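You operate a simulated robot arm through the tools that you are given. There is no shell and no other tool. Be economical: measure what you need, move in short steps, check, and stop when the job is done.

You run a simulated robot arm. Do the job below in one go: nothing can be reset, and whatever is moved stays where it is left.

TASK
Swap the clock's dead battery for the one with the latest date, then try the dial light.
Fine: the dead battery goes in the tin; shut the battery cover and put the tin's lid back on.

It is judged by the outcome, as a careful person would: the job done as asked, and still so three seconds after it is handed in. It fails if anything else is knocked over, pushed out of place, dropped, spilled or broken. Lids that push on must go on centred and level and be pressed home; caps that screw on are set level and turned clockwise until they are tight.

THE ROBOT
A 7-joint arm with a two-finger parallel gripper, fixed in place. Base frame: the origin is at the foot of the arm, x ahead of it, y to its left, z up; the work surface is at about z = 0.8. Readings come in m, degrees, newtons and seconds.
With the tool pointing down near the work surface it reaches from about 0.3 to 0.7 m from the base axis. Its first joint turns from -66.0 to 66.0 degrees. Payload 1.57 kg.
Tool frame: the origin (TCP) lies between the finger pads and is the grasp point; the fingertips stand 0.03 m ahead of it; z points along the fingers, y is the line along which they close. Largest opening 0.11 m; finger width 0.024, thickness 0.012; the body of the gripper, 0.048 by 0.112 m, starts 0.078 m behind the TCP.
Orientation is that of the tool frame in the base frame, as a unit quaternion [x, y, z, w]. With the fingers straight down and closing along the base's y, the tool's x points along the base's -x, its y along +y and its z along -z.

THE INTERFACE
- The arm moves only by the tool move_arm. Its argument "plan" is a list of rows, each a list of 3 entries, a list of its own where there are three numbers: the shift along the tool's x, y, z in units of 40 mm (1.0 is 40 mm), then the turn, a rotation vector about the tool's x, y, z in units of 6 degrees (1.0 is 6 degrees), then the gripper command, from -1 (fully open) to 1 (shut), values between in proportion. In form: [[[tx, ty, tz], [wx, wy, wz], gripper], ...]. A call has 1 to 12 rows; each row shifts and turns the commanded pose from where the row before left it, along the tool's axes as they then stand. A call with a number of a shift or a turn outside -1 to 1 is refused whole. A row lasts 0.2 s, in which the tool goes at most 0.05 m and 8.6 degrees; a call with a longer step from one row to the next is refused whole, and so is a gripper value outside its range. Where a pose cannot be reached the arm comes as near as it can. A force on the tool above 90 N (or 10 N above the force at the start of the call, whichever is more), or a blocked arm, ends the call early, and 0.2 s more pass. The fingers move at their own pace (about 0.108 m/s each) and stop on an object; they squeeze with about 29 N. The grip force told is the motor's: it shows also when the fingers shut on nothing. Time passes only in rows, and 0.2 s behind the last, so rows that do not move let the fingers close. The reply holds the time, the measured pose of the TCP, the force on the tool along the base axes, the opening and the grip force, in the units named above and with some noise, with the torque about the TCP (base axes, N m) and any sound that the robot's microphone picked up.
- Cameras (640 x 400 px; columns grow to the right, rows downward): "scene" is fixed at [0.1764, -0.4157, 1.3874]; the picture's right is [0.54, -0.84, 0.00], its down [-0.61, -0.39, -0.69] and it looks along [0.58, 0.37, -0.72] (base axes); focal length 226 px, centre (320, 200). "wrist" rides on the gripper at [0.07, 0.016, -0.141] in the tool frame; the picture's right is [-0.23, 0.97, 0.00], its down [-0.86, -0.20, -0.48] and it looks along [-0.47, -0.11, 0.88] (tool axes); focal length 222 px, centre (320, 200). There is no depth. A picture from a camera that has moved, and an enlarged one, comes with that camera's place and axes in the base frame and with its lens.
- get_image(camera): a new picture of that camera. No time passes.
- inspect(camera, box): a new picture of the part [left, top, right, bottom] of that camera's present view, enlarged. No time passes.
- sign_off(): hands the job in; it is judged then, once.

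Go step by step. Nothing tells you positions but the pictures and the camera data: compare them with the known pose of the tool, close in by small moves and look again before you grip or let go. The budget is 120 turns and 68 pictures, counting those below and the enlarged ones. Unless the task says otherwise, let go and move clear before handing in, and close with one line.

The tools are called as a command line: name --argument value ..., lists and objects as JSON in quotes. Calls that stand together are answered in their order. move_arm: Moves the arm, as the interface text tells. Its arguments: {"type":"object","properties":{"plan":{"type":"array"}},"required":["plan"]} The other tools are called the same way: get_image (camera) takes a picture; inspect (camera, box) takes an enlarged picture of a part of a camera's view; sign_off () hands the job in.

At the start:

```text
time: 0.0
tool_pos: [0.3978, 0.0212, 1.1529]
ee_rot: [0.0, 1.0, 0.0, 0.001]
force: [0.4, 0.6, -0.5]
ft_torque: [-0.02, 0.02, -0.03]
finger_gap: 0.1101
grip_force: 0.2
```

scene: 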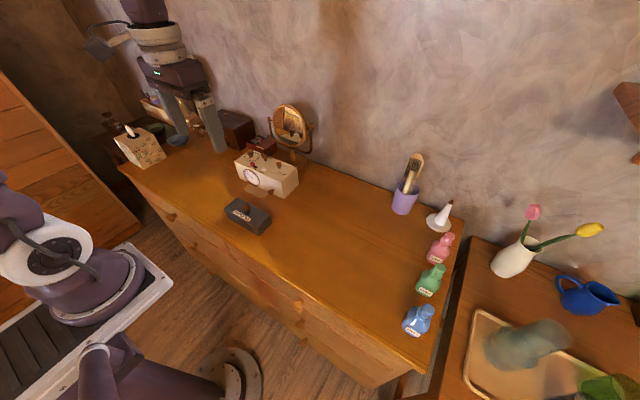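
wrist: 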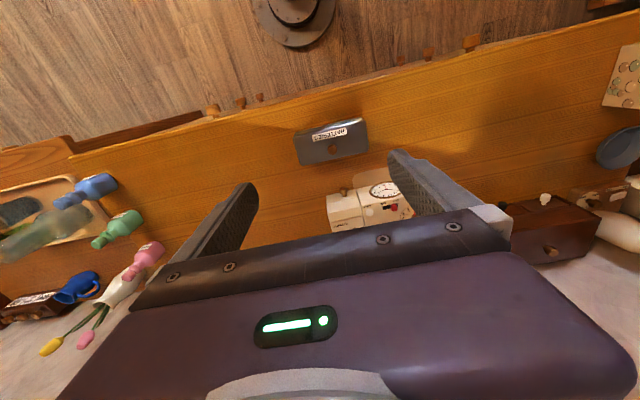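

I see a dresser with a grey tin labelled (batteries?) and a white clock behind it. I'll look closer at both before moving.

inspect --camera "scene" --box '[210, 120, 320, 240]'

inspect --camera "wrist" --box '[270, 100, 430, 240]'

```text
3.33 times, centred on (265, 180) of scene
camera zoom: at [0.1764, -0.4157, 1.3874], right [0.54, -0.84, 0.0], down [-0.61, -0.39, -0.69], along [0.58, 0.37, -0.72], focal length 754 px, centre (503, 267)
```

zoom: 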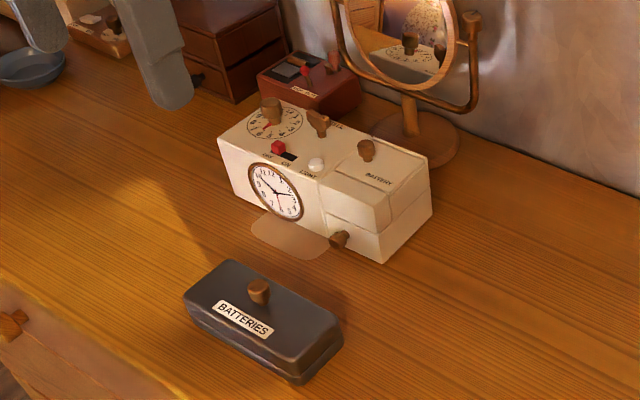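

```text
2.86 times, centred on (350, 170) of wrist
camera zoom: at [0.329, 0.0376, 1.2949], right [0.23, 0.97, 0.0], down [0.86, -0.2, 0.48], along [0.47, -0.11, -0.88], focal length 635 px, centre (234, 286)
```

zoom: 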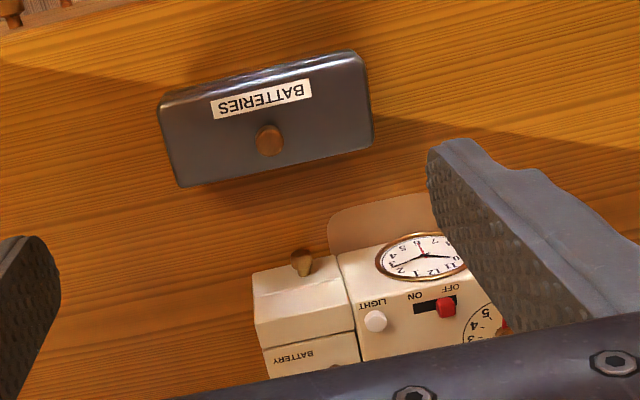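

The tin sits in front of the clock. The clock has a battery cover with a knob on top, a LIGHT button and an ON/OFF switch. I'll move over the clock for a closer view.

move_arm --plan '[[[-0.8, 0.33, 0.33], [0, 0, 0], -1], [[-0.8, 0.33, 0.33], [0, 0, 0], -1], [[-0.8, 0.33, 0.33], [0, 0, 0], -1], [[-0.8, 0.33, 0.33], [0, 0, 0], -1], [[-0.8, 0.33, 0.33], [0, 0, 0], -1], [[-0.8, 0.33, 0.33], [0, 0, 0], -1], [[0, 0, 0], [0, 0, 0], -1]]'

get_image --camera "wrist"

```text
time: 1.6
tool_pos: [0.5891, 0.1009, 1.0746]
ee_rot: [0.001, 1.0, 0.0, 0.0]
force: [0.0, -0.5, -0.2]
ft_torque: [0.02, -0.02, -0.01]
finger_gap: 0.1102
grip_force: 0.0
```

```text
63 pictures are left
camera wrist: at [0.5213, 0.1167, 1.2165], right [0.23, 0.97, 0.0], down [0.86, -0.2, 0.48], along [0.47, -0.11, -0.88], focal length 222 px, centre (320, 200)
```

wrist: 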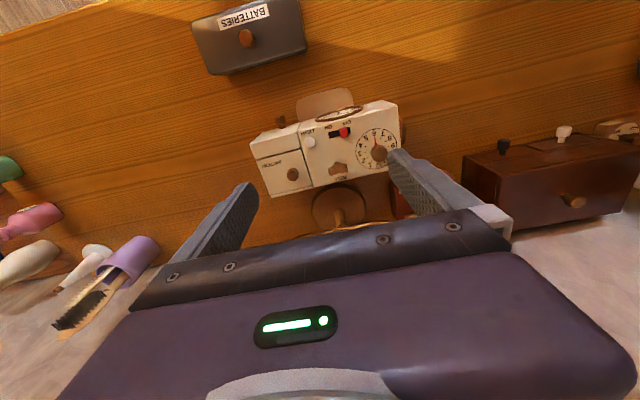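

inspect --camera "wrist" --box '[240, 80, 410, 200]'

inspect --camera "scene" --box '[225, 130, 305, 205]'

```text
3.33 times, centred on (325, 140) of wrist
camera zoom: at [0.5213, 0.1167, 1.2165], right [0.23, 0.97, 0.0], down [0.86, -0.2, 0.48], along [0.47, -0.11, -0.88], focal length 740 px, centre (303, 400)
```

zoom: 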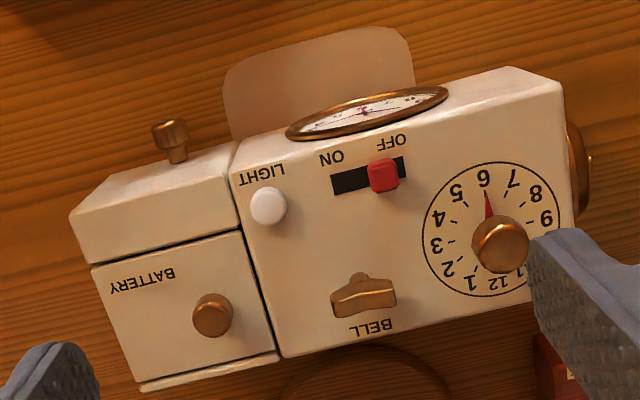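

```text
5.33 times, centred on (265, 168) of scene
camera zoom: at [0.1764, -0.4157, 1.3874], right [0.54, -0.84, 0.0], down [-0.61, -0.39, -0.69], along [0.58, 0.37, -0.72], focal length 1207 px, centre (613, 373)
```

zoom: 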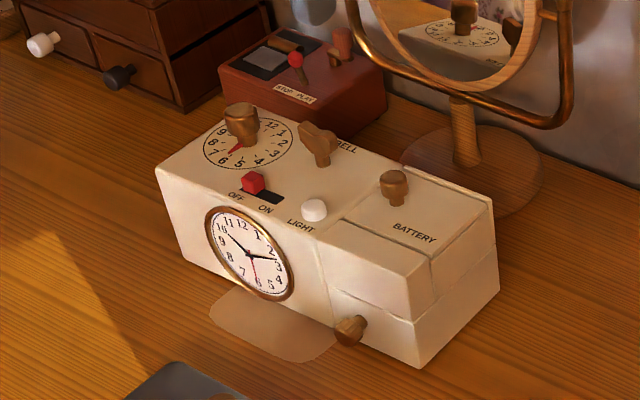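

The clock stands square to the base axes, with its front at about x 0.58 and the battery bay at y 0 to 0.06. I'll get a closer view of the battery bay from the front.

move_arm --plan '[[[0.7, -0.6, 0.5], [0, 0, 0], -1], [[0.7, -0.6, 0.5], [0, 0, 0], -1], [[0.7, -0.6, 0.6], [0, 0, 0], -1], [[0, 0, 0], [0, 0, 0], -1]]'

inspect --camera "wrist" --box '[220, 80, 420, 220]'

```text
time: 2.6
tool_pos: [0.5055, 0.0283, 1.009]
ee_rot: [0.0, 1.0, 0.0, -0.001]
force: [-0.3, 0.9, -0.9]
ft_torque: [-0.02, -0.03, -0.02]
finger_gap: 0.1098
grip_force: 0.1
```

```text
2.86 times, centred on (320, 150) of wrist
camera zoom: at [0.4364, 0.0441, 1.1515], right [0.23, 0.97, 0.0], down [0.85, -0.2, 0.48], along [0.47, -0.11, -0.88], focal length 635 px, centre (320, 343)
```

zoom: 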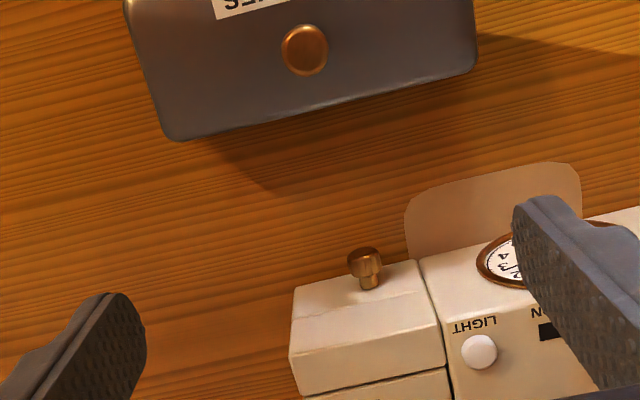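

I need a frontal look at the battery bay to understand the front knob, so I'll pull back, lower and tilt the camera forward.

move_arm --plan '[[[0.7, 0, 0.7], [0, 0, 0], -1], [[0.7, 0, 0.7], [0, 0, 0], -1], [[0, 0, 0], [0, -1, 0], -1], [[0, 0, 0], [0, -1, 0], -1], [[0, 0, 0], [0, -1, 0], -1], [[0, 0, 0], [0, -1, 0], -1], [[0, 0, 0], [0, -1, 0], -1], [[0, 0, 0], [0, 0, 0], -1]]'

inspect --camera "wrist" --box '[220, 100, 420, 240]'

```text
time: 4.4
tool_pos: [0.4507, 0.0295, 0.9541]
ee_rot: [-0.001, 0.966, 0.0, 0.259]
force: [-0.4, -0.1, 0.4]
ft_torque: [-0.03, -0.02, 0.02]
finger_gap: 0.1098
grip_force: 0.0
```

```text
2.86 times, centred on (320, 170) of wrist
camera zoom: at [0.3195, 0.0448, 1.0416], right [0.2, 0.97, 0.11], down [0.5, -0.2, 0.84], along [0.84, -0.11, -0.53], focal length 635 px, centre (320, 286)
```

zoom: 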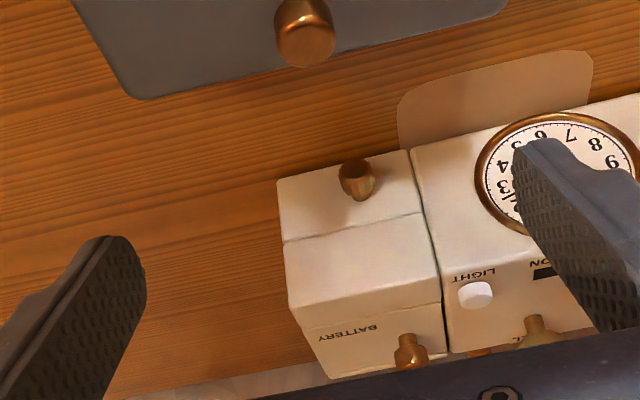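

The bay has a lower half with the front knob and an upper half with the BATTERY lid. I'll zoom in tight on the seams.

inspect --camera "scene" --box '[270, 155, 302, 202]'

inspect --camera "wrist" --box '[300, 145, 370, 235]'

```text
8.51 times, centred on (286, 178) of scene
camera zoom: at [0.1764, -0.4157, 1.3874], right [0.54, -0.84, 0.0], down [-0.61, -0.39, -0.69], along [0.58, 0.37, -0.72], focal length 1926 px, centre (609, 383)
```

zoom: 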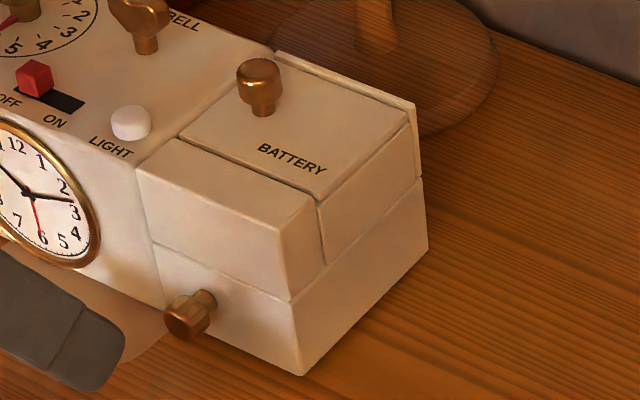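

```text
4.44 times, centred on (335, 190) of wrist
camera zoom: at [0.3195, 0.0448, 1.0416], right [0.2, 0.97, 0.11], down [0.5, -0.2, 0.84], along [0.84, -0.11, -0.53], focal length 987 px, centre (253, 244)
```

zoom: 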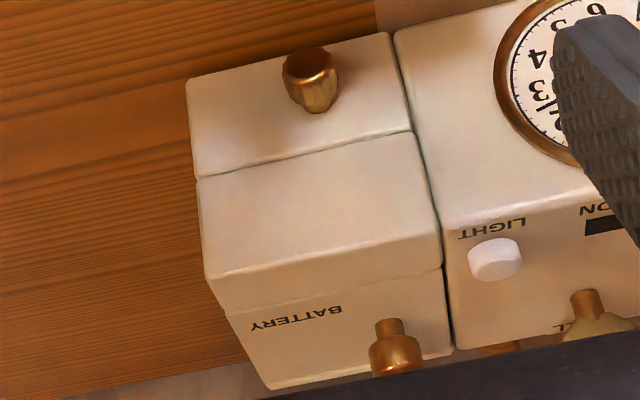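

The cover lies between fixed front and rear walls with its knob near the clock body. Next I'll open the tin: its knob is at about (0.455, 0.033), top 0.855. I'll level the tool and come down to just above it.

move_arm --plan '[[[0, 0, 0], [0, 1, 0], 0], [[0, 0, 0], [0, 1, 0], 0], [[0, 0, 0], [0, 1, 0], 0], [[0, 0, 0], [0, 1, 0], 0], [[0, 0, 0], [0, 1, 0], 0], [[-0.1, 0.09, 0.6], [0, 0, 0], 0], [[0, 0, 0.6], [0, 0, 0], 0], [[0, 0, 0], [0, 0, 0], 0]]'

get_image --camera "wrist"

inspect --camera "scene" --box '[200, 170, 300, 250]'

```text
time: 6.2
tool_pos: [0.4548, 0.0332, 0.9063]
ee_rot: [0.0, 1.0, 0.0, 0.001]
force: [-0.8, -0.9, -0.3]
ft_torque: [-0.06, 0.05, 0.0]
finger_gap: 0.0549
grip_force: 0.2
```

```text
56 pictures are left
camera wrist: at [0.3852, 0.0487, 1.0476], right [0.23, 0.97, 0.0], down [0.86, -0.2, 0.48], along [0.47, -0.11, -0.88], focal length 222 px, centre (320, 200)
```

wrist: 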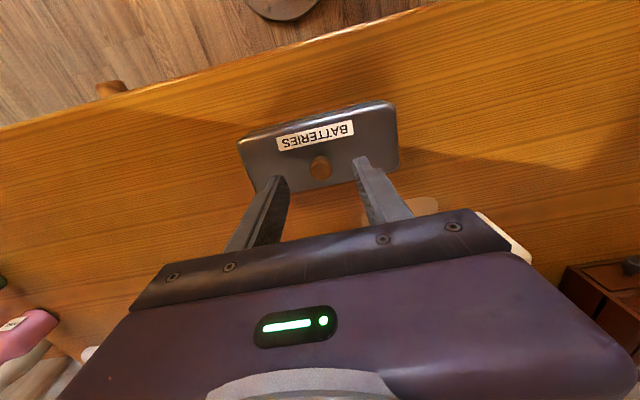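

```text
5.00 times, centred on (250, 210) of scene
camera zoom: at [0.1764, -0.4157, 1.3874], right [0.54, -0.84, 0.0], down [-0.61, -0.39, -0.69], along [0.58, 0.37, -0.72], focal length 1132 px, centre (670, 150)
```

zoom: 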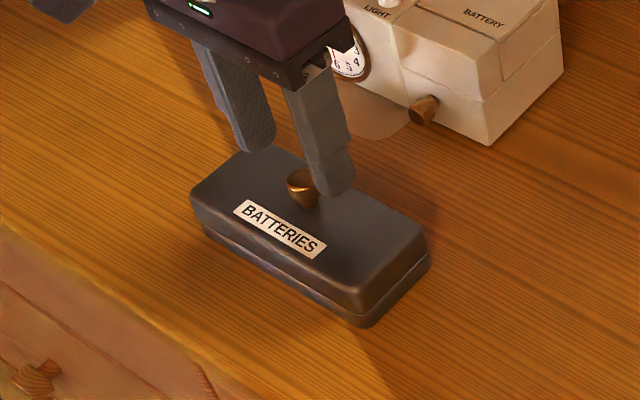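

The knob is centred between the fingers. I'll go down and grip it.

move_arm --plan '[[[0, 0, 0.4], [0, 0, 0], 0], [[0, 0, 0.42], [0, 0, 0], 0], [[0, 0, 0], [0, 0, 0], 1], [[0, 0, 0], [0, 0, 0], 1], [[0, 0, 0], [0, 0, 0], 1]]'

inspect --camera "scene" --box '[220, 180, 280, 240]'

```text
time: 7.4
tool_pos: [0.4544, 0.0337, 0.8734]
ee_rot: [0.0, 1.0, 0.0, 0.0]
force: [-0.6, -0.4, 1.1]
ft_torque: [0.03, 0.02, 0.0]
finger_gap: 0.0187
grip_force: 28.9
heard: snap
```

```text
6.67 times, centred on (250, 210) of scene
camera zoom: at [0.1764, -0.4157, 1.3874], right [0.54, -0.84, 0.0], down [-0.61, -0.39, -0.69], along [0.58, 0.37, -0.72], focal length 1509 px, centre (787, 133)
```

zoom: 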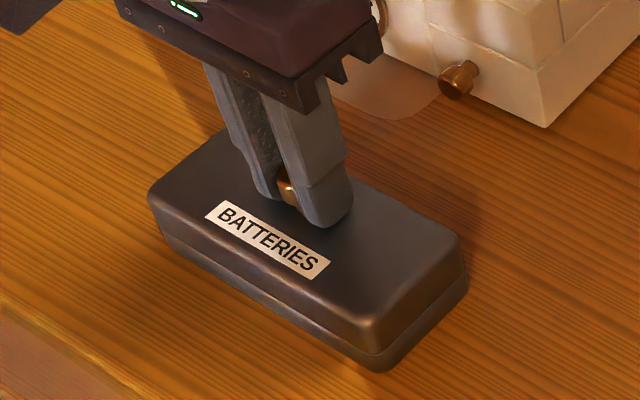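

The knob is gripped (18.7 mm). I'll lift slowly.

move_arm --plan '[[[0, 0, -0.1], [0, 0, 0], 1], [[0, 0, -0.1], [0, 0, 0], 1], [[0, 0, -0.2], [0, 0, 0], 1], [[0, 0, 0], [0, 0, 0], 1]]'

inspect --camera "scene" --box '[220, 180, 280, 240]'

```text
time: 8.4
tool_pos: [0.4544, 0.032, 0.8883]
ee_rot: [0.0, 1.0, 0.001, 0.0]
force: [-0.7, 0.6, -1.2]
ft_torque: [0.03, 0.02, 0.03]
finger_gap: 0.0187
grip_force: 28.5
```

```text
6.67 times, centred on (250, 210) of scene
camera zoom: at [0.1764, -0.4157, 1.3874], right [0.54, -0.84, 0.0], down [-0.61, -0.39, -0.69], along [0.58, 0.37, -0.72], focal length 1509 px, centre (787, 133)
```

zoom: 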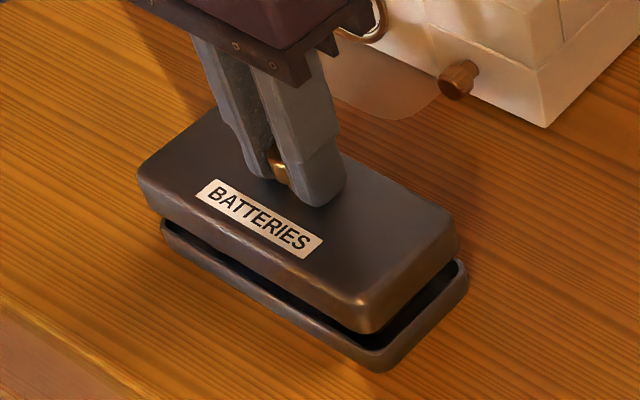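

The lid is off and the tin stayed put. I'll carry the lid to the clear spot at y ≈ -0.17.

move_arm --plan '[[[0, 0, -0.7], [0, 0, 0], 1], [[0, 0, -0.7], [0, 0, 0], 1], [[0, -1, 0], [0, 0, 0], 1], [[0, -1, 0], [0, 0, 0], 1], [[0, -1, 0], [0, 0, 0], 1], [[0, -1, 0], [0, 0, 0], 1], [[0, -1, 0], [0, 0, 0], 1], [[0, 0, 0.8], [0, 0, 0], 1], [[0, 0, 0.8], [0, 0, 0], 1], [[0, 0, 0], [0, 0, 0], 1]]'

get_image --camera "scene"

```text
time: 10.6
tool_pos: [0.4527, -0.1673, 0.8808]
ee_rot: [0.0, 1.0, 0.001, 0.0]
force: [0.9, 0.3, -0.4]
ft_torque: [0.01, 0.0, 0.0]
finger_gap: 0.0186
grip_force: 29.0
```

```text
52 pictures are left
```

scene: 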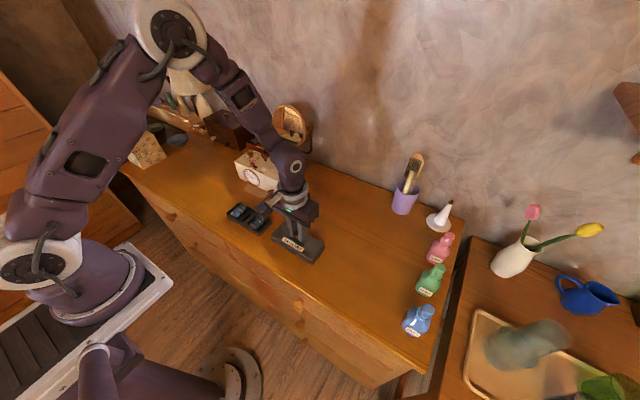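

move_arm --plan '[[[0, 0, 0.2], [0, 0, 0], 1], [[0, 0, 0.1], [0, 0, 0], 1], [[0, 0, 0.1], [0, 0, 0], 1], [[0, 0, 0.1], [0, 0, 0], 1], [[0, 0, 0], [0, 0, 0], 1]]'

inspect --camera "scene" --box '[210, 180, 340, 270]'

```text
time: 11.8
tool_pos: [0.453, -0.168, 0.8614]
ee_rot: [0.0, 1.0, 0.0, 0.001]
force: [-0.4, 0.6, 0.3]
ft_torque: [0.04, 0.02, 0.02]
finger_gap: 0.0188
grip_force: 28.7
```

```text
4.44 times, centred on (275, 225) of scene
camera zoom: at [0.1764, -0.4157, 1.3874], right [0.54, -0.84, 0.0], down [-0.61, -0.39, -0.69], along [0.58, 0.37, -0.72], focal length 1006 px, centre (520, 89)
```

zoom: 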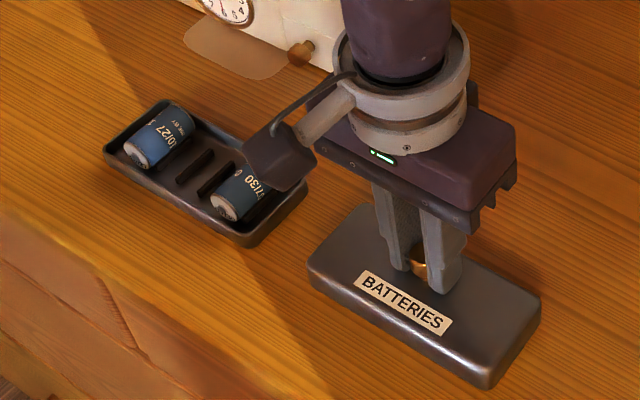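

The tin holds two batteries lying across it, marked ../27 and ../30, with an empty place between. I'll keep lowering the lid to contact.

move_arm --plan '[[[0, 0, 0.06], [0, 0, 0], 1], [[0, 0, 0.06], [0, 0, 0], 1], [[0, 0, 0.06], [0, 0, 0], 1], [[0, 0, 0], [0, 0, 0], 1]]'

```text
time: 12.8
tool_pos: [0.4535, -0.1666, 0.854]
ee_rot: [-0.001, 1.0, 0.0, 0.001]
force: [-1.7, 1.2, 6.6]
ft_torque: [-0.01, -0.06, 0.0]
finger_gap: 0.0187
grip_force: 28.7
```

Contact (6.6 N up) at TCP 0.854. I'll release, rise and go over the tin to look.

move_arm --plan '[[[0, 0, 0], [0, 0, 0], 0], [[0, 0, 0], [0, 0, 0], 0], [[0, 0, -0.8], [0, 0, 0], 0], [[0, 0, -1], [0, 0, 0], 0], [[0.5, 0.8, -1], [0, 0, 0], 0], [[0.5, 0.8, -0.5], [0, 0, 0], -1], [[0, 1, 0], [0, 0, 0], -1], [[0, 1, 0], [0, 0, 0], -1], [[0, 1, 0], [0, 0, 0], -1], [[0, 0, 0], [0, 0, 0], -1]]'

get_image --camera "wrist"

inspect --camera "scene" --box '[210, 180, 340, 270]'

```text
refused: row 5 steps farther than a row can; nothing moved
```

```text
50 pictures are left
camera wrist: at [0.3847, -0.1514, 0.9959], right [0.23, 0.97, 0.0], down [0.86, -0.2, 0.48], along [0.47, -0.11, -0.88], focal length 222 px, centre (320, 200)
```

wrist: 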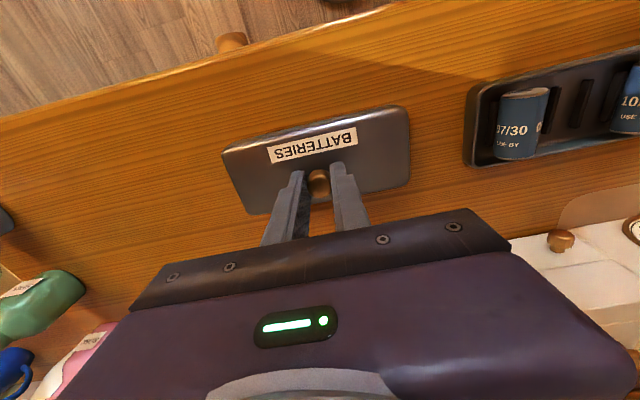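

```text
4.44 times, centred on (275, 225) of scene
camera zoom: at [0.1763, -0.4157, 1.3875], right [0.54, -0.84, 0.0], down [-0.61, -0.39, -0.69], along [0.58, 0.37, -0.72], focal length 1006 px, centre (520, 89)
```

zoom: 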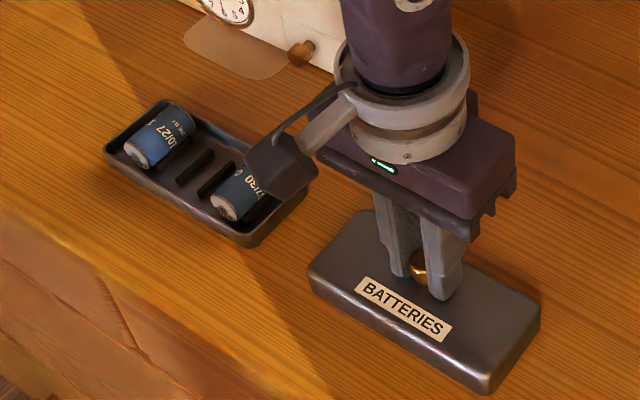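

Dates read "07/30" and "10/27", both "use by", so 07/30 is the one I want. Now I'll release the lid with shorter steps.

move_arm --plan '[[[0, 0, 0], [0, 0, 0], 0], [[0, 0, 0], [0, 0, 0], 0], [[0, 0, -0.8], [0, 0, 0], 0], [[0, 0, -1], [0, 0, 0], 0], [[0.2, 0.7, -0.8], [0, 0, 0], 0], [[0.2, 0.7, -0.4], [0, 0, 0], -1], [[0, 1, 0], [0, 0, 0], -1], [[0, 1, 0], [0, 0, 0], -1], [[0, 1, 0], [0, 0, 0], -1], [[0, 0, 0], [0, 0, 0], -1]]'

inspect --camera "wrist" --box '[220, 60, 420, 200]'

inspect --camera "scene" --box '[210, 180, 340, 270]'

```text
time: 15.0
tool_pos: [0.4381, 0.0098, 0.9748]
ee_rot: [0.0, 1.0, 0.0, 0.0]
force: [0.7, 0.0, 0.1]
ft_torque: [0.02, -0.02, -0.02]
finger_gap: 0.1099
grip_force: 0.0
```

```text
2.86 times, centred on (320, 130) of wrist
camera zoom: at [0.3694, 0.0255, 1.1159], right [0.23, 0.97, 0.0], down [0.86, -0.2, 0.48], along [0.47, -0.11, -0.88], focal length 635 px, centre (320, 400)
```

zoom: 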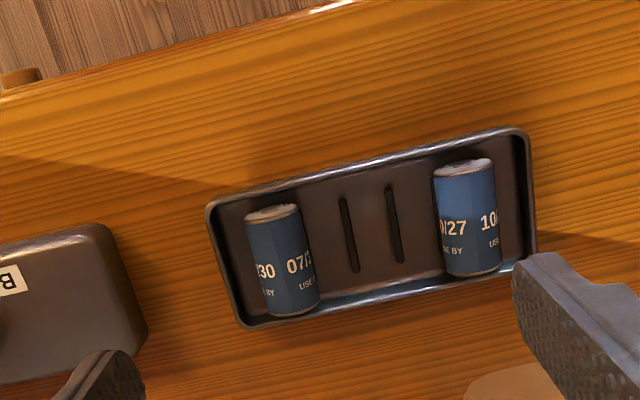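

```text
4.44 times, centred on (275, 225) of scene
camera zoom: at [0.1764, -0.4157, 1.3874], right [0.54, -0.84, 0.0], down [-0.61, -0.39, -0.69], along [0.58, 0.37, -0.72], focal length 1006 px, centre (520, 89)
```

zoom: 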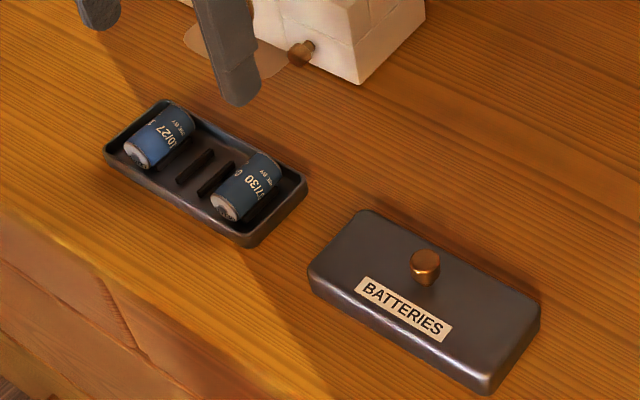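

I have both batteries' places. Now the battery cover: its knob is at about (0.637, 0.048), top 0.905. I'll move above it and turn the tool 90° so the fingers close along x and the knob can pivot if the cover is hinged at the side.

move_arm --plan '[[[-1, 0.19, -0.2], [0, 0, 0], -0.3], [[-1, 0.19, -0.2], [0, 0, 0], -0.3], [[-1, 0.19, -0.2], [0, 0, 0], -0.3], [[-1, 0.19, 0], [0, 0, 0], -0.3], [[-0.97, 0.19, 0], [0, 0, 0], -0.3], [[0, 0, 0], [0, 0, 1], -0.3], [[0, 0, 0], [0, 0, 1], -0.3], [[0, 0, 0], [0, 0, 1], -0.3], [[0, 0, 0], [0, 0, 1], -0.3], [[0, 0, 0], [0, 0, 1], -0.3], [[0, 0, 0], [0, 0, 1], -0.3], [[0, 0, 0], [0, 0, 1], -0.3]]'

move_arm --plan '[[[0, 0, 0], [0, 0, 1], -0.3], [[0, 0, 0], [0, 0, 1], -0.3], [[0, 0, 0], [0, 0, 1], -0.3], [[0, 0, 0], [0, 0, 1], -0.3], [[0, 0, 0], [0, 0, 1], -0.3], [[0, 0, 0], [0, 0, 1], -0.3], [[0, 0, 0], [0, 0, 1], -0.3], [[0, 0, 0], [0, 0, 1], -0.3], [[0, 0, 0], [0, 0, 0], -0.3]]'

get_image --camera "wrist"

```text
time: 17.6
tool_pos: [0.6362, 0.0463, 0.998]
ee_rot: [0.359, 0.933, 0.0, 0.001]
force: [0.4, 0.2, -0.3]
ft_torque: [-0.01, 0.0, 0.04]
finger_gap: 0.0714
grip_force: 0.0
```

```text
time: 19.6
tool_pos: [0.6365, 0.0465, 0.9971]
ee_rot: [0.708, 0.707, 0.0, 0.0]
force: [-0.2, -0.2, 0.2]
ft_torque: [-0.02, -0.02, -0.01]
finger_gap: 0.0713
grip_force: 0.1
```

```text
46 pictures are left
camera wrist: at [0.6538, 0.1161, 1.1397], right [0.97, -0.23, 0.0], down [-0.2, -0.85, 0.48], along [-0.11, -0.47, -0.88], focal length 222 px, centre (320, 200)
```

wrist: 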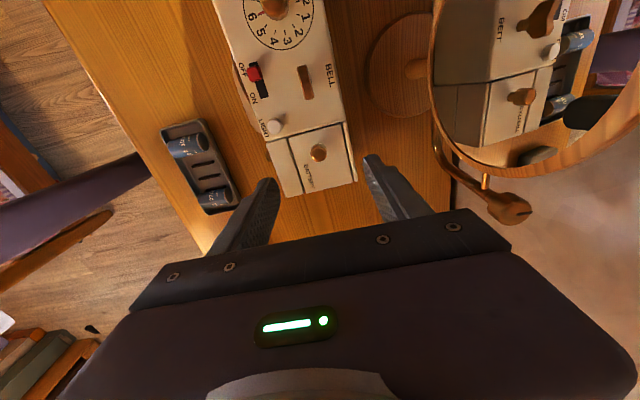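

The knob is under the TCP. I'll narrow the fingers to 40 mm and come down around it.

move_arm --plan '[[[0, 0, 0.7], [0, 0, 0], 0.27], [[0, 0, 0.7], [0, 0, 0], 0.27], [[0, 0, 0.3], [0, 0, 0], 0.27], [[0, 0, 0.15], [0, 0, 0], 0.27], [[0, 0, 0], [0, 0, 0], 0.27]]'

inspect --camera "scene" --box '[260, 145, 310, 195]'

inspect --camera "wrist" --box '[240, 80, 420, 220]'

```text
time: 20.8
tool_pos: [0.637, 0.0466, 0.924]
ee_rot: [0.707, 0.707, 0.0, 0.0]
force: [0.7, 0.2, 0.0]
ft_torque: [-0.02, -0.01, 0.01]
finger_gap: 0.0401
grip_force: 0.0
```

```text
8.00 times, centred on (285, 170) of scene
camera zoom: at [0.1764, -0.4157, 1.3874], right [0.54, -0.84, 0.0], down [-0.61, -0.39, -0.69], along [0.58, 0.37, -0.72], focal length 1810 px, centre (600, 440)
```

zoom: 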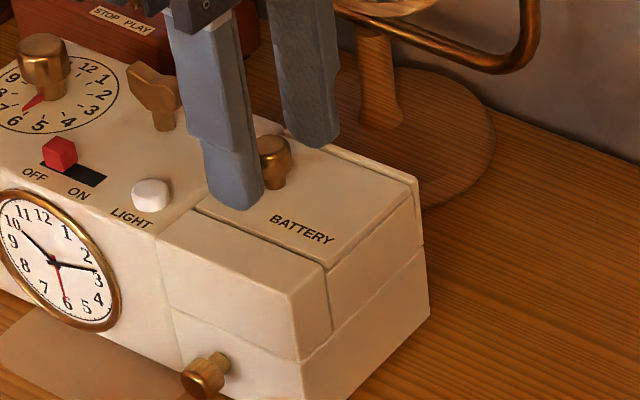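

```text
2.86 times, centred on (330, 150) of wrist
camera zoom: at [0.6536, 0.1158, 1.0658], right [0.97, -0.23, 0.0], down [-0.2, -0.86, 0.48], along [-0.11, -0.47, -0.88], focal length 635 px, centre (291, 343)
```

zoom: 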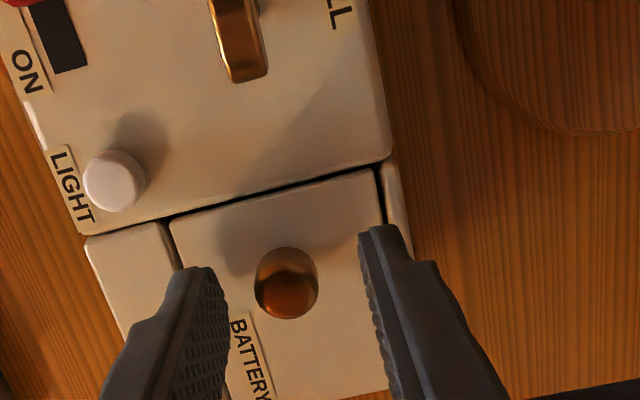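

The fingers straddle the knob. I'll go slightly lower, grip, and make a 4 mm test lift.

move_arm --plan '[[[0, 0, 0.1], [0, 0, 0], 0.27], [[0, 0, 0], [0, 0, 0], 1], [[0, 0, 0], [0, 0, 0], 1], [[0, 0, -0.1], [0, 0, 0], 1], [[0, 0, 0], [0, 0, 0], 1]]'

inspect --camera "scene" --box '[260, 145, 310, 195]'

```text
time: 22.0
tool_pos: [0.6372, 0.0457, 0.9238]
ee_rot: [0.707, 0.708, 0.0, 0.001]
force: [-0.3, -0.4, -10.1]
ft_torque: [-0.67, -0.14, 0.0]
finger_gap: 0.0167
grip_force: 28.7
```

```text
8.00 times, centred on (285, 170) of scene
camera zoom: at [0.1766, -0.4157, 1.3874], right [0.54, -0.84, 0.0], down [-0.61, -0.39, -0.69], along [0.58, 0.37, -0.72], focal length 1810 px, centre (600, 440)
```

zoom: 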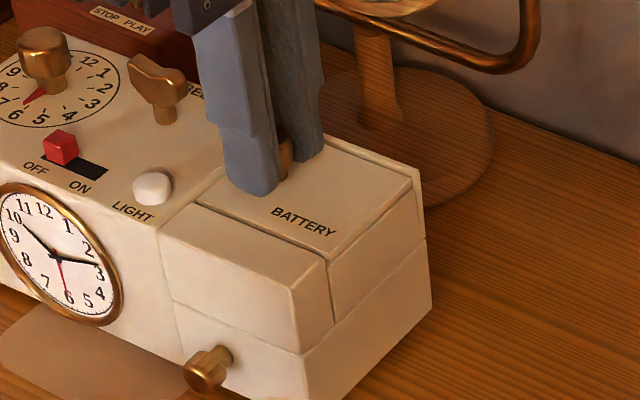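

Lifting only raised the clock's end (10 N, no gap at the cover), so the cover doesn't simply lift. I'll set it back down and try a very small slide toward -y.

move_arm --plan '[[[0, 0, 0.1], [0, 0, 0], 1], [[0, 0, 0], [0, 0, 0], 1], [[-0.06, 0, 0], [0, 0, 0], 1], [[-0.04, 0, 0], [0, 0, 0], 1], [[0, 0, 0], [0, 0, 0], 1]]'

inspect --camera "scene" --box '[260, 145, 310, 195]'

```text
time: 23.2
tool_pos: [0.637, 0.041, 0.9199]
ee_rot: [0.707, 0.707, 0.001, 0.0]
force: [4.2, -0.3, 4.5]
ft_torque: [0.34, -0.07, 0.0]
finger_gap: 0.0166
grip_force: 29.4
```

```text
8.00 times, centred on (285, 170) of scene
camera zoom: at [0.1764, -0.4157, 1.3874], right [0.54, -0.84, 0.0], down [-0.61, -0.39, -0.69], along [0.58, 0.37, -0.72], focal length 1810 px, centre (600, 440)
```

zoom: 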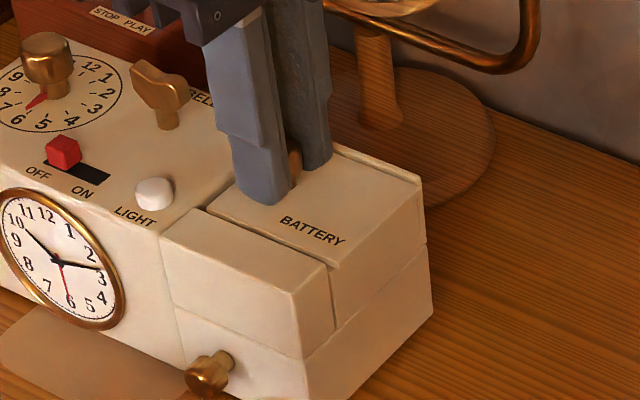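

The cover slides toward -y (BATTERY lid shifted about 4 mm, almost no force). I'll ease off the downward push and keep sliding.

move_arm --plan '[[[0, 0, -0.025], [0, 0, 0], 1], [[-0.2, 0, 0], [0, 0, 0], 1], [[-0.2, 0, 0], [0, 0, 0], 1], [[-0.2, 0, 0], [0, 0, 0], 1], [[0, 0, 0], [0, 0, 0], 1]]'

inspect --camera "scene" --box '[260, 140, 320, 200]'

```text
time: 24.4
tool_pos: [0.6359, 0.0186, 0.9205]
ee_rot: [0.708, 0.707, 0.0, 0.0]
force: [-0.2, -0.5, -4.9]
ft_torque: [0.01, 0.09, -0.08]
finger_gap: 0.0172
grip_force: 28.9
```

```text
6.67 times, centred on (290, 170) of scene
camera zoom: at [0.1765, -0.4157, 1.3874], right [0.54, -0.84, 0.0], down [-0.61, -0.39, -0.69], along [0.58, 0.37, -0.72], focal length 1509 px, centre (520, 400)
```

zoom: 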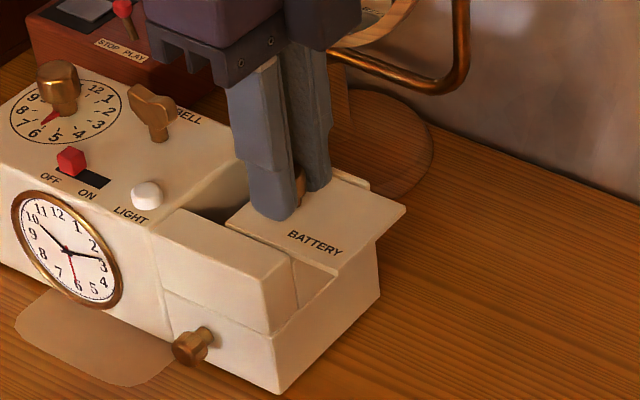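

A thin cover slides out over the end block, and the well is opening behind it. I'll continue.

move_arm --plan '[[[0, 0, 0.012], [0, 0, 0], 1], [[-0.25, 0, 0], [0, 0, 0], 1], [[-0.25, 0, 0], [0, 0, 0], 1], [[-0.2, 0, 0], [0, 0, 0], 1], [[0, 0, 0], [0, 0, 0], 1]]'

inspect --camera "scene" --box '[260, 140, 320, 200]'

```text
time: 25.6
tool_pos: [0.6368, -0.0097, 0.9218]
ee_rot: [0.707, 0.707, 0.001, 0.0]
force: [0.5, 0.5, -1.9]
ft_torque: [0.17, 0.01, -0.03]
finger_gap: 0.0169
grip_force: 29.4
```

```text
6.67 times, centred on (290, 170) of scene
camera zoom: at [0.1765, -0.4157, 1.3874], right [0.54, -0.84, 0.0], down [-0.61, -0.39, -0.69], along [0.58, 0.37, -0.72], focal length 1509 px, centre (520, 400)
```

zoom: 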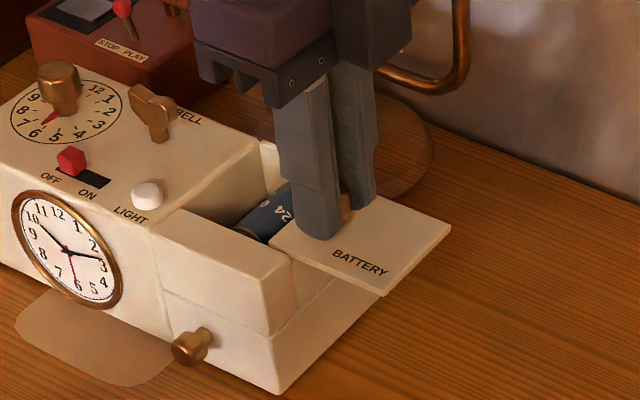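

The dead battery (…/24) is becoming visible. I'll check with the wrist camera how much is still covered.

get_image --camera "wrist"

inspect --camera "wrist" --box '[250, 60, 390, 200]'

```text
39 pictures are left
camera wrist: at [0.6535, 0.0592, 1.0621], right [0.97, -0.23, 0.0], down [-0.2, -0.85, 0.48], along [-0.11, -0.47, -0.88], focal length 222 px, centre (320, 200)
```

wrist: 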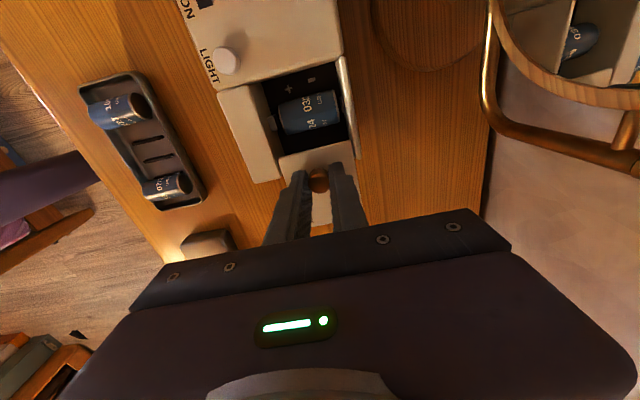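

```text
2.86 times, centred on (320, 130) of wrist
camera zoom: at [0.6535, 0.0592, 1.0621], right [0.97, -0.23, 0.0], down [-0.2, -0.85, 0.48], along [-0.11, -0.47, -0.88], focal length 635 px, centre (320, 400)
```

zoom: 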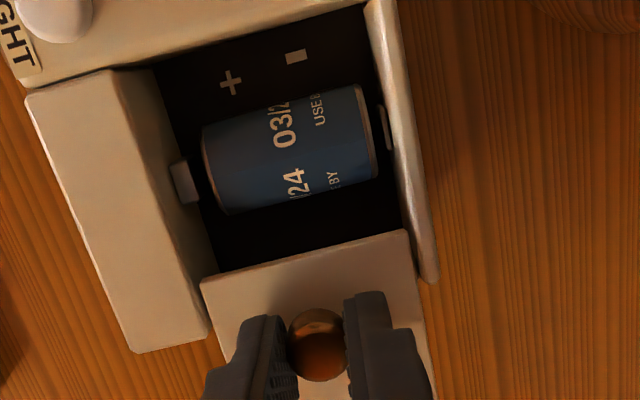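

The well shows + at the front (-x) and − at the back, with the dead 03/24 battery lying along x, centre (0.639, 0.036). The cover edge at y≈0.012 is a bit close for my finger, so I'll slide another 8 mm and watch the force.

move_arm --plan '[[[-0.1, 0, 0], [0, 0, 0], 1], [[-0.1, 0, 0], [0, 0, 0], 1], [[0, 0, 0], [0, 0, 0], 1]]'

```text
time: 26.4
tool_pos: [0.6368, -0.0169, 0.9202]
ee_rot: [0.707, 0.707, 0.0, 0.0]
force: [1.2, 0.0, -3.7]
ft_torque: [0.04, -0.06, 0.03]
finger_gap: 0.0167
grip_force: 29.0
```

No stop met. Before letting go, I'll test whether the cover is held by its guide with a tiny downward push.

move_arm --plan '[[[0, 0, 0.03], [0, 0, 0], 1], [[0, 0, 0.04], [0, 0, 0], 1], [[0, 0, 0], [0, 0, 0], 1]]'

inspect --camera "scene" --box '[260, 140, 320, 200]'

```text
time: 27.2
tool_pos: [0.636, -0.0176, 0.918]
ee_rot: [0.707, 0.707, 0.0, 0.002]
force: [-7.8, -0.6, 30.6]
ft_torque: [0.01, 0.19, 0.02]
finger_gap: 0.017
grip_force: 29.6
```

```text
6.67 times, centred on (290, 170) of scene
camera zoom: at [0.1756, -0.4157, 1.3875], right [0.54, -0.84, 0.0], down [-0.61, -0.39, -0.69], along [0.58, 0.37, -0.72], focal length 1509 px, centre (520, 400)
```

zoom: 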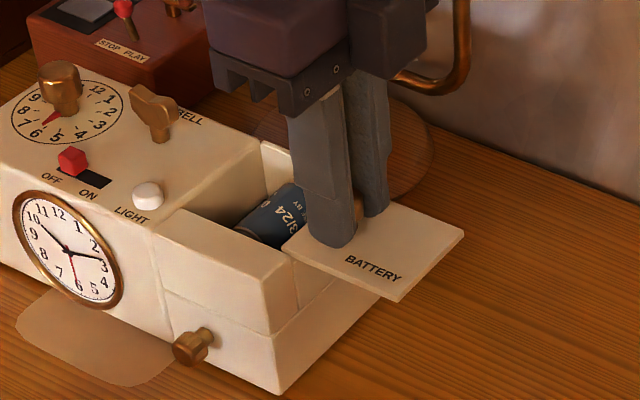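

The cover held firm at 30 N, so it's captive in its guide. I'll relieve the push, slide 4 mm more, let go, rise and turn back for the battery.

move_arm --plan '[[[0, 0, -0.05], [0, 0, 0], 1], [[-0.1, 0, 0], [0, 0, 0], 1], [[0, 0, 0], [0, 0, 0], 0.3], [[0, 0, 0], [0, 0, 0], 0.3], [[0, 0, -0.6], [0, 0, 0], 0.3], [[0, 0, -1], [0, 0, 0], 0.3], [[0, 0, -0.6], [0, 0, 0], 0.3], [[0, 0, 0], [0, 0, -1], 0.3], [[0, 0, 0], [0, 0, -1], 0.3], [[0, 0, 0], [0, 0, -1], 0.3], [[0, 0, 0], [0, 0, -1], 0.3], [[0, 0, 0], [0, 0, -1], 0.3]]'

move_arm --plan '[[[0, 0, 0], [0, 0, -1], 0.3], [[0, 0, 0], [0, 0, -1], 0.3], [[0, 0, 0], [0, 0, -1], 0.3], [[0, 0, 0], [0, 0, -1], 0.3], [[0, 0, 0], [0, 0, -1], 0.3], [[0, 0, 0], [0, 0, -1], 0.3], [[0, 0, 0], [0, 0, -1], 0.3], [[0, 0, 0], [0, 0, -1], 0.3], [[0, 0, 0], [0, 0, -1], 0.3], [[0, 0, 0], [0, 0, -1], 0.3], [[0, 1, 0], [0, 0, 0], 0.3], [[0, 0.3, 0], [0, 0, 0], 0.3]]'

inspect --camera "wrist" --box '[230, 70, 400, 210]'

```text
time: 29.8
tool_pos: [0.6367, -0.0218, 1.0075]
ee_rot: [0.5, 0.866, 0.0, 0.0]
force: [-0.2, -0.1, 0.6]
ft_torque: [0.0, 0.02, 0.01]
finger_gap: 0.0382
grip_force: 0.0
```

```text
time: 32.4
tool_pos: [0.6369, 0.0295, 1.0068]
ee_rot: [0.0, 1.0, 0.0, 0.0]
force: [-0.8, -0.6, 0.3]
ft_torque: [0.0, -0.05, -0.03]
finger_gap: 0.0382
grip_force: 0.0
```

```text
2.86 times, centred on (315, 140) of wrist
camera zoom: at [0.5674, 0.0463, 1.1492], right [0.23, 0.97, 0.0], down [0.86, -0.2, 0.48], along [0.47, -0.11, -0.88], focal length 635 px, centre (334, 371)
```

zoom: 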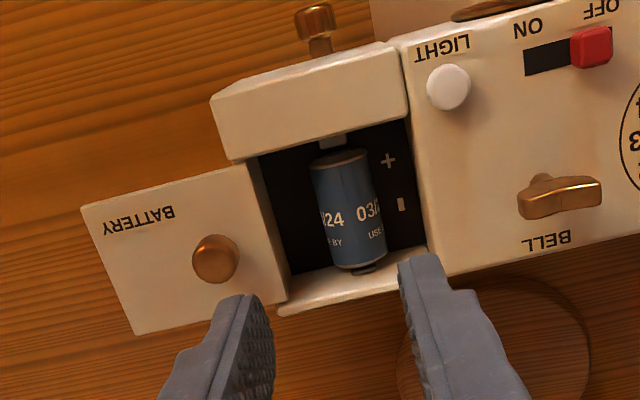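

Opening runs y 0.004–0.066; the battery's centre is about (0.643, 0.036), about 26 mm across. I'll narrow the fingers to 32 mm, centre on it, and come down to just above the opening.

move_arm --plan '[[[-0.15, 0.14, 0.5], [0, 0, 0], 0.42], [[0, 0, 0.8], [0, 0, 0], 0.42], [[0, 0, 0.7], [0, 0, 0], 0.42], [[0, 0, 0], [0, 0, 0], 0.42]]'

inspect --camera "wrist" --box '[250, 110, 390, 220]'

inspect --camera "scene" --box '[260, 140, 320, 200]'

```text
time: 33.4
tool_pos: [0.6433, 0.0356, 0.927]
ee_rot: [0.0, 1.0, 0.0, 0.0]
force: [0.4, 0.5, -0.4]
ft_torque: [0.01, 0.0, 0.01]
finger_gap: 0.032
grip_force: 0.0
```

```text
3.64 times, centred on (320, 165) of wrist
camera zoom: at [0.5741, 0.0523, 1.0689], right [0.23, 0.97, 0.0], down [0.86, -0.2, 0.48], along [0.47, -0.11, -0.88], focal length 808 px, centre (320, 327)
```

zoom: 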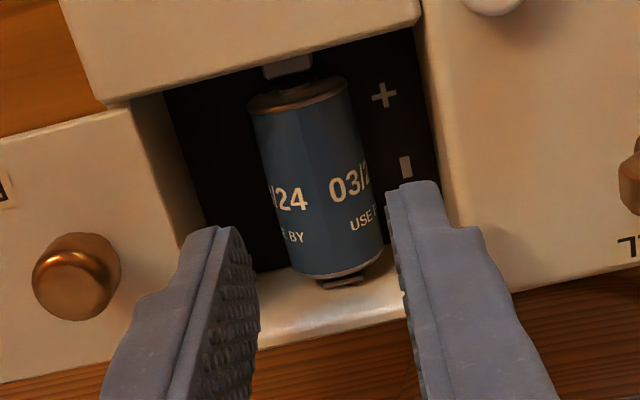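

```text
6.67 times, centred on (290, 170) of scene
camera zoom: at [0.1764, -0.4157, 1.3874], right [0.54, -0.84, 0.0], down [-0.61, -0.39, -0.69], along [0.58, 0.37, -0.72], focal length 1509 px, centre (520, 400)
```

zoom: 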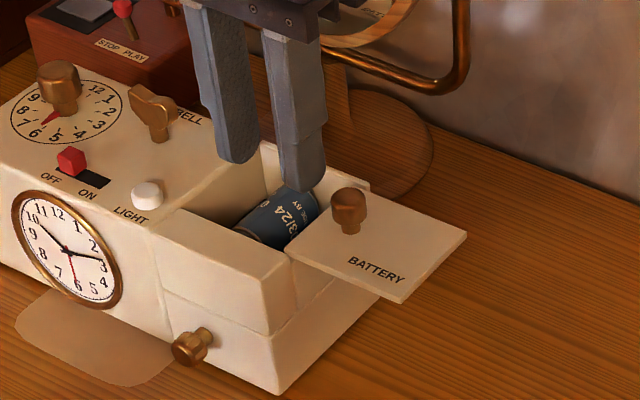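

Aligned. I'll descend into the well around the battery in guarded steps and close.

move_arm --plan '[[[0, 0, 0.4], [0, 0, 0], 0.42], [[0, 0, 0.4], [0, 0, 0], 0.42], [[0, 0, 0.37], [0, 0, 0], 0.42], [[0, 0, 0], [0, 0, 0], 0.42]]'

inspect --camera "scene" --box '[265, 145, 310, 190]'

```text
time: 34.4
tool_pos: [0.6425, 0.0363, 0.8815]
ee_rot: [0.0, 1.0, 0.0, 0.0]
force: [0.5, 0.4, 0.6]
ft_torque: [0.0, 0.03, -0.01]
finger_gap: 0.0321
grip_force: 0.0
```

```text
8.89 times, centred on (288, 168) of scene
camera zoom: at [0.1764, -0.4157, 1.3874], right [0.54, -0.84, 0.0], down [-0.61, -0.39, -0.69], along [0.58, 0.37, -0.72], focal length 2012 px, centre (609, 489)
```

zoom: 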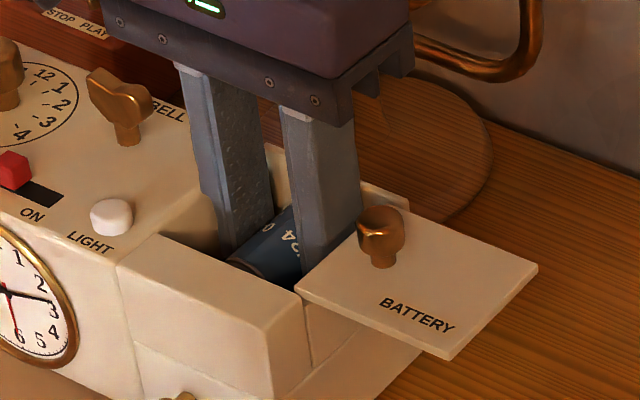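

move_arm --plan '[[[0, -0.01, 0.1], [0, 0, 0], 0.42], [[0, 0, 0.07], [0, 0, 0], 0.42], [[0, 0, 0], [0, 0, 0], 1], [[0, 0, 0], [0, 0, 0], 1], [[0, 0, 0], [0, 0, 0], 1]]'

```text
time: 35.6
tool_pos: [0.6435, 0.0368, 0.8771]
ee_rot: [-0.001, 1.0, 0.001, 0.004]
force: [-3.5, 11.5, 56.3]
ft_torque: [-0.17, 1.52, 1.35]
finger_gap: 0.026
grip_force: 29.1
```

Gripped at 26 mm, with the tips pressing the floor of the well. I'll lift gently.

move_arm --plan '[[[0, 0, -0.08], [0, 0, 0], 1], [[0, 0, -0.1], [0, 0, 0], 1], [[0, 0, -0.2], [0, 0, 0], 1], [[0, 0, 0], [0, 0, 0], 1]]'

inspect --camera "scene" --box '[260, 140, 320, 200]'

```text
time: 36.6
tool_pos: [0.6431, 0.0343, 0.8885]
ee_rot: [0.0, 1.0, -0.001, -0.001]
force: [-0.6, -0.5, -10.1]
ft_torque: [-0.51, -0.06, 0.16]
finger_gap: 0.0259
grip_force: 29.1
```

```text
6.67 times, centred on (290, 170) of scene
camera zoom: at [0.1766, -0.4157, 1.3874], right [0.54, -0.84, 0.0], down [-0.61, -0.39, -0.69], along [0.58, 0.37, -0.72], focal length 1509 px, centre (520, 400)
```

zoom: 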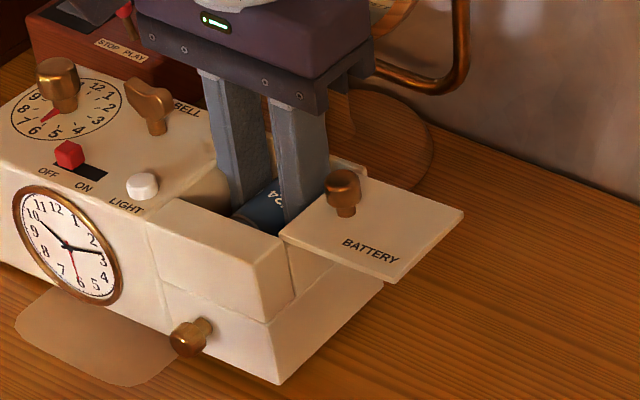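

The battery holds and the clock's end lifts with it (10 N), so it's retained. I'll set it back down at once and look closer at the contacts and the front knob.

move_arm --plan '[[[0, 0, 0.12], [0, 0, 0], 1], [[0, 0, 0.11], [0, 0, 0], 1], [[0, 0, 0], [0, 0, 0], 1]]'

inspect --camera "wrist" --box '[280, 90, 370, 190]'

```text
time: 37.4
tool_pos: [0.6433, 0.0352, 0.8811]
ee_rot: [0.0, 1.0, 0.0, 0.001]
force: [0.7, -3.8, -4.1]
ft_torque: [0.11, 0.15, 0.17]
finger_gap: 0.0261
grip_force: 28.9
```

```text
4.00 times, centred on (325, 140) of wrist
camera zoom: at [0.5736, 0.0515, 1.0219], right [0.23, 0.97, 0.0], down [0.86, -0.2, 0.48], along [0.47, -0.11, -0.88], focal length 888 px, centre (300, 440)
```

zoom: 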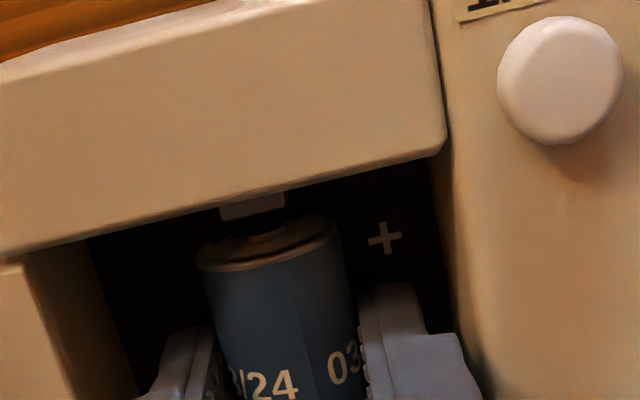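

The battery's + nub faces the front contact. The front knob lies in line just below the battery, so it is probably the release or ejector. I'll let go of the battery, rise, and go to that knob.

move_arm --plan '[[[0, 0, 0.06], [0, 0, 0], 1], [[0, 0, 0], [0, 0, 0], 0.42], [[0, 0, 0], [0, 0, 0], 0.42], [[0, 0, -0.8], [0, 0, 0], 0.42], [[0, 0, -0.8], [0, 0, 0], 0.42], [[1, 0.05, 0], [0, 0, 0], 0.27], [[1, 0.04, 0], [0, 0, 0], 0.27], [[0, 0, 0], [0, 0, 0], 0.27]]'

inspect --camera "wrist" --box '[230, 80, 410, 230]'

inspect --camera "scene" --box '[240, 140, 320, 210]'

```text
time: 39.2
tool_pos: [0.5608, 0.0401, 0.9417]
ee_rot: [0.0, 1.0, -0.001, 0.0]
force: [-0.8, 0.0, 1.6]
ft_torque: [0.0, 0.04, 0.0]
finger_gap: 0.0402
grip_force: 0.0
```

```text
2.67 times, centred on (320, 155) of wrist
camera zoom: at [0.4923, 0.0551, 1.0833], right [0.23, 0.97, 0.0], down [0.85, -0.2, 0.48], along [0.47, -0.11, -0.88], focal length 592 px, centre (320, 320)
```

zoom: 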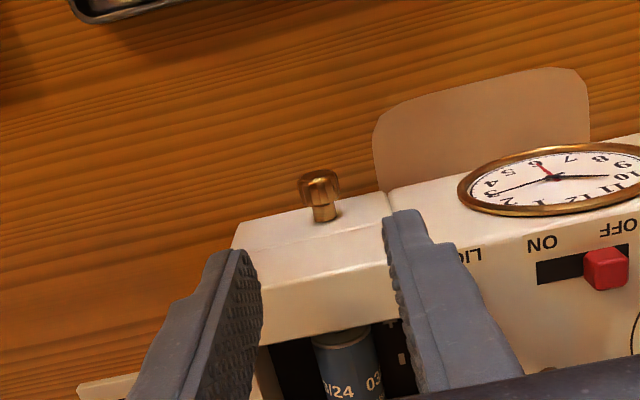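

```text
5.71 times, centred on (280, 175) of scene
camera zoom: at [0.1764, -0.4157, 1.3874], right [0.54, -0.84, 0.0], down [-0.61, -0.39, -0.69], along [0.58, 0.37, -0.72], focal length 1293 px, centre (549, 343)
```

zoom: 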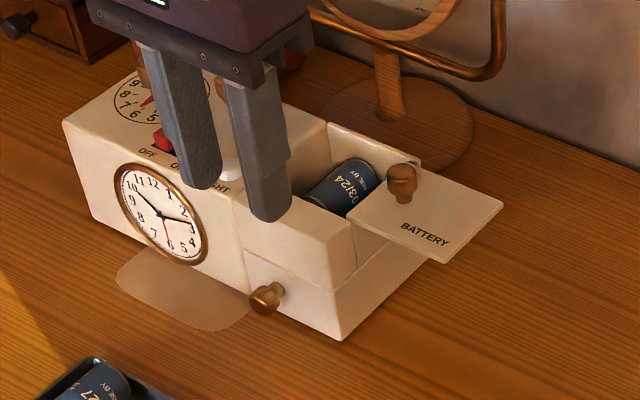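

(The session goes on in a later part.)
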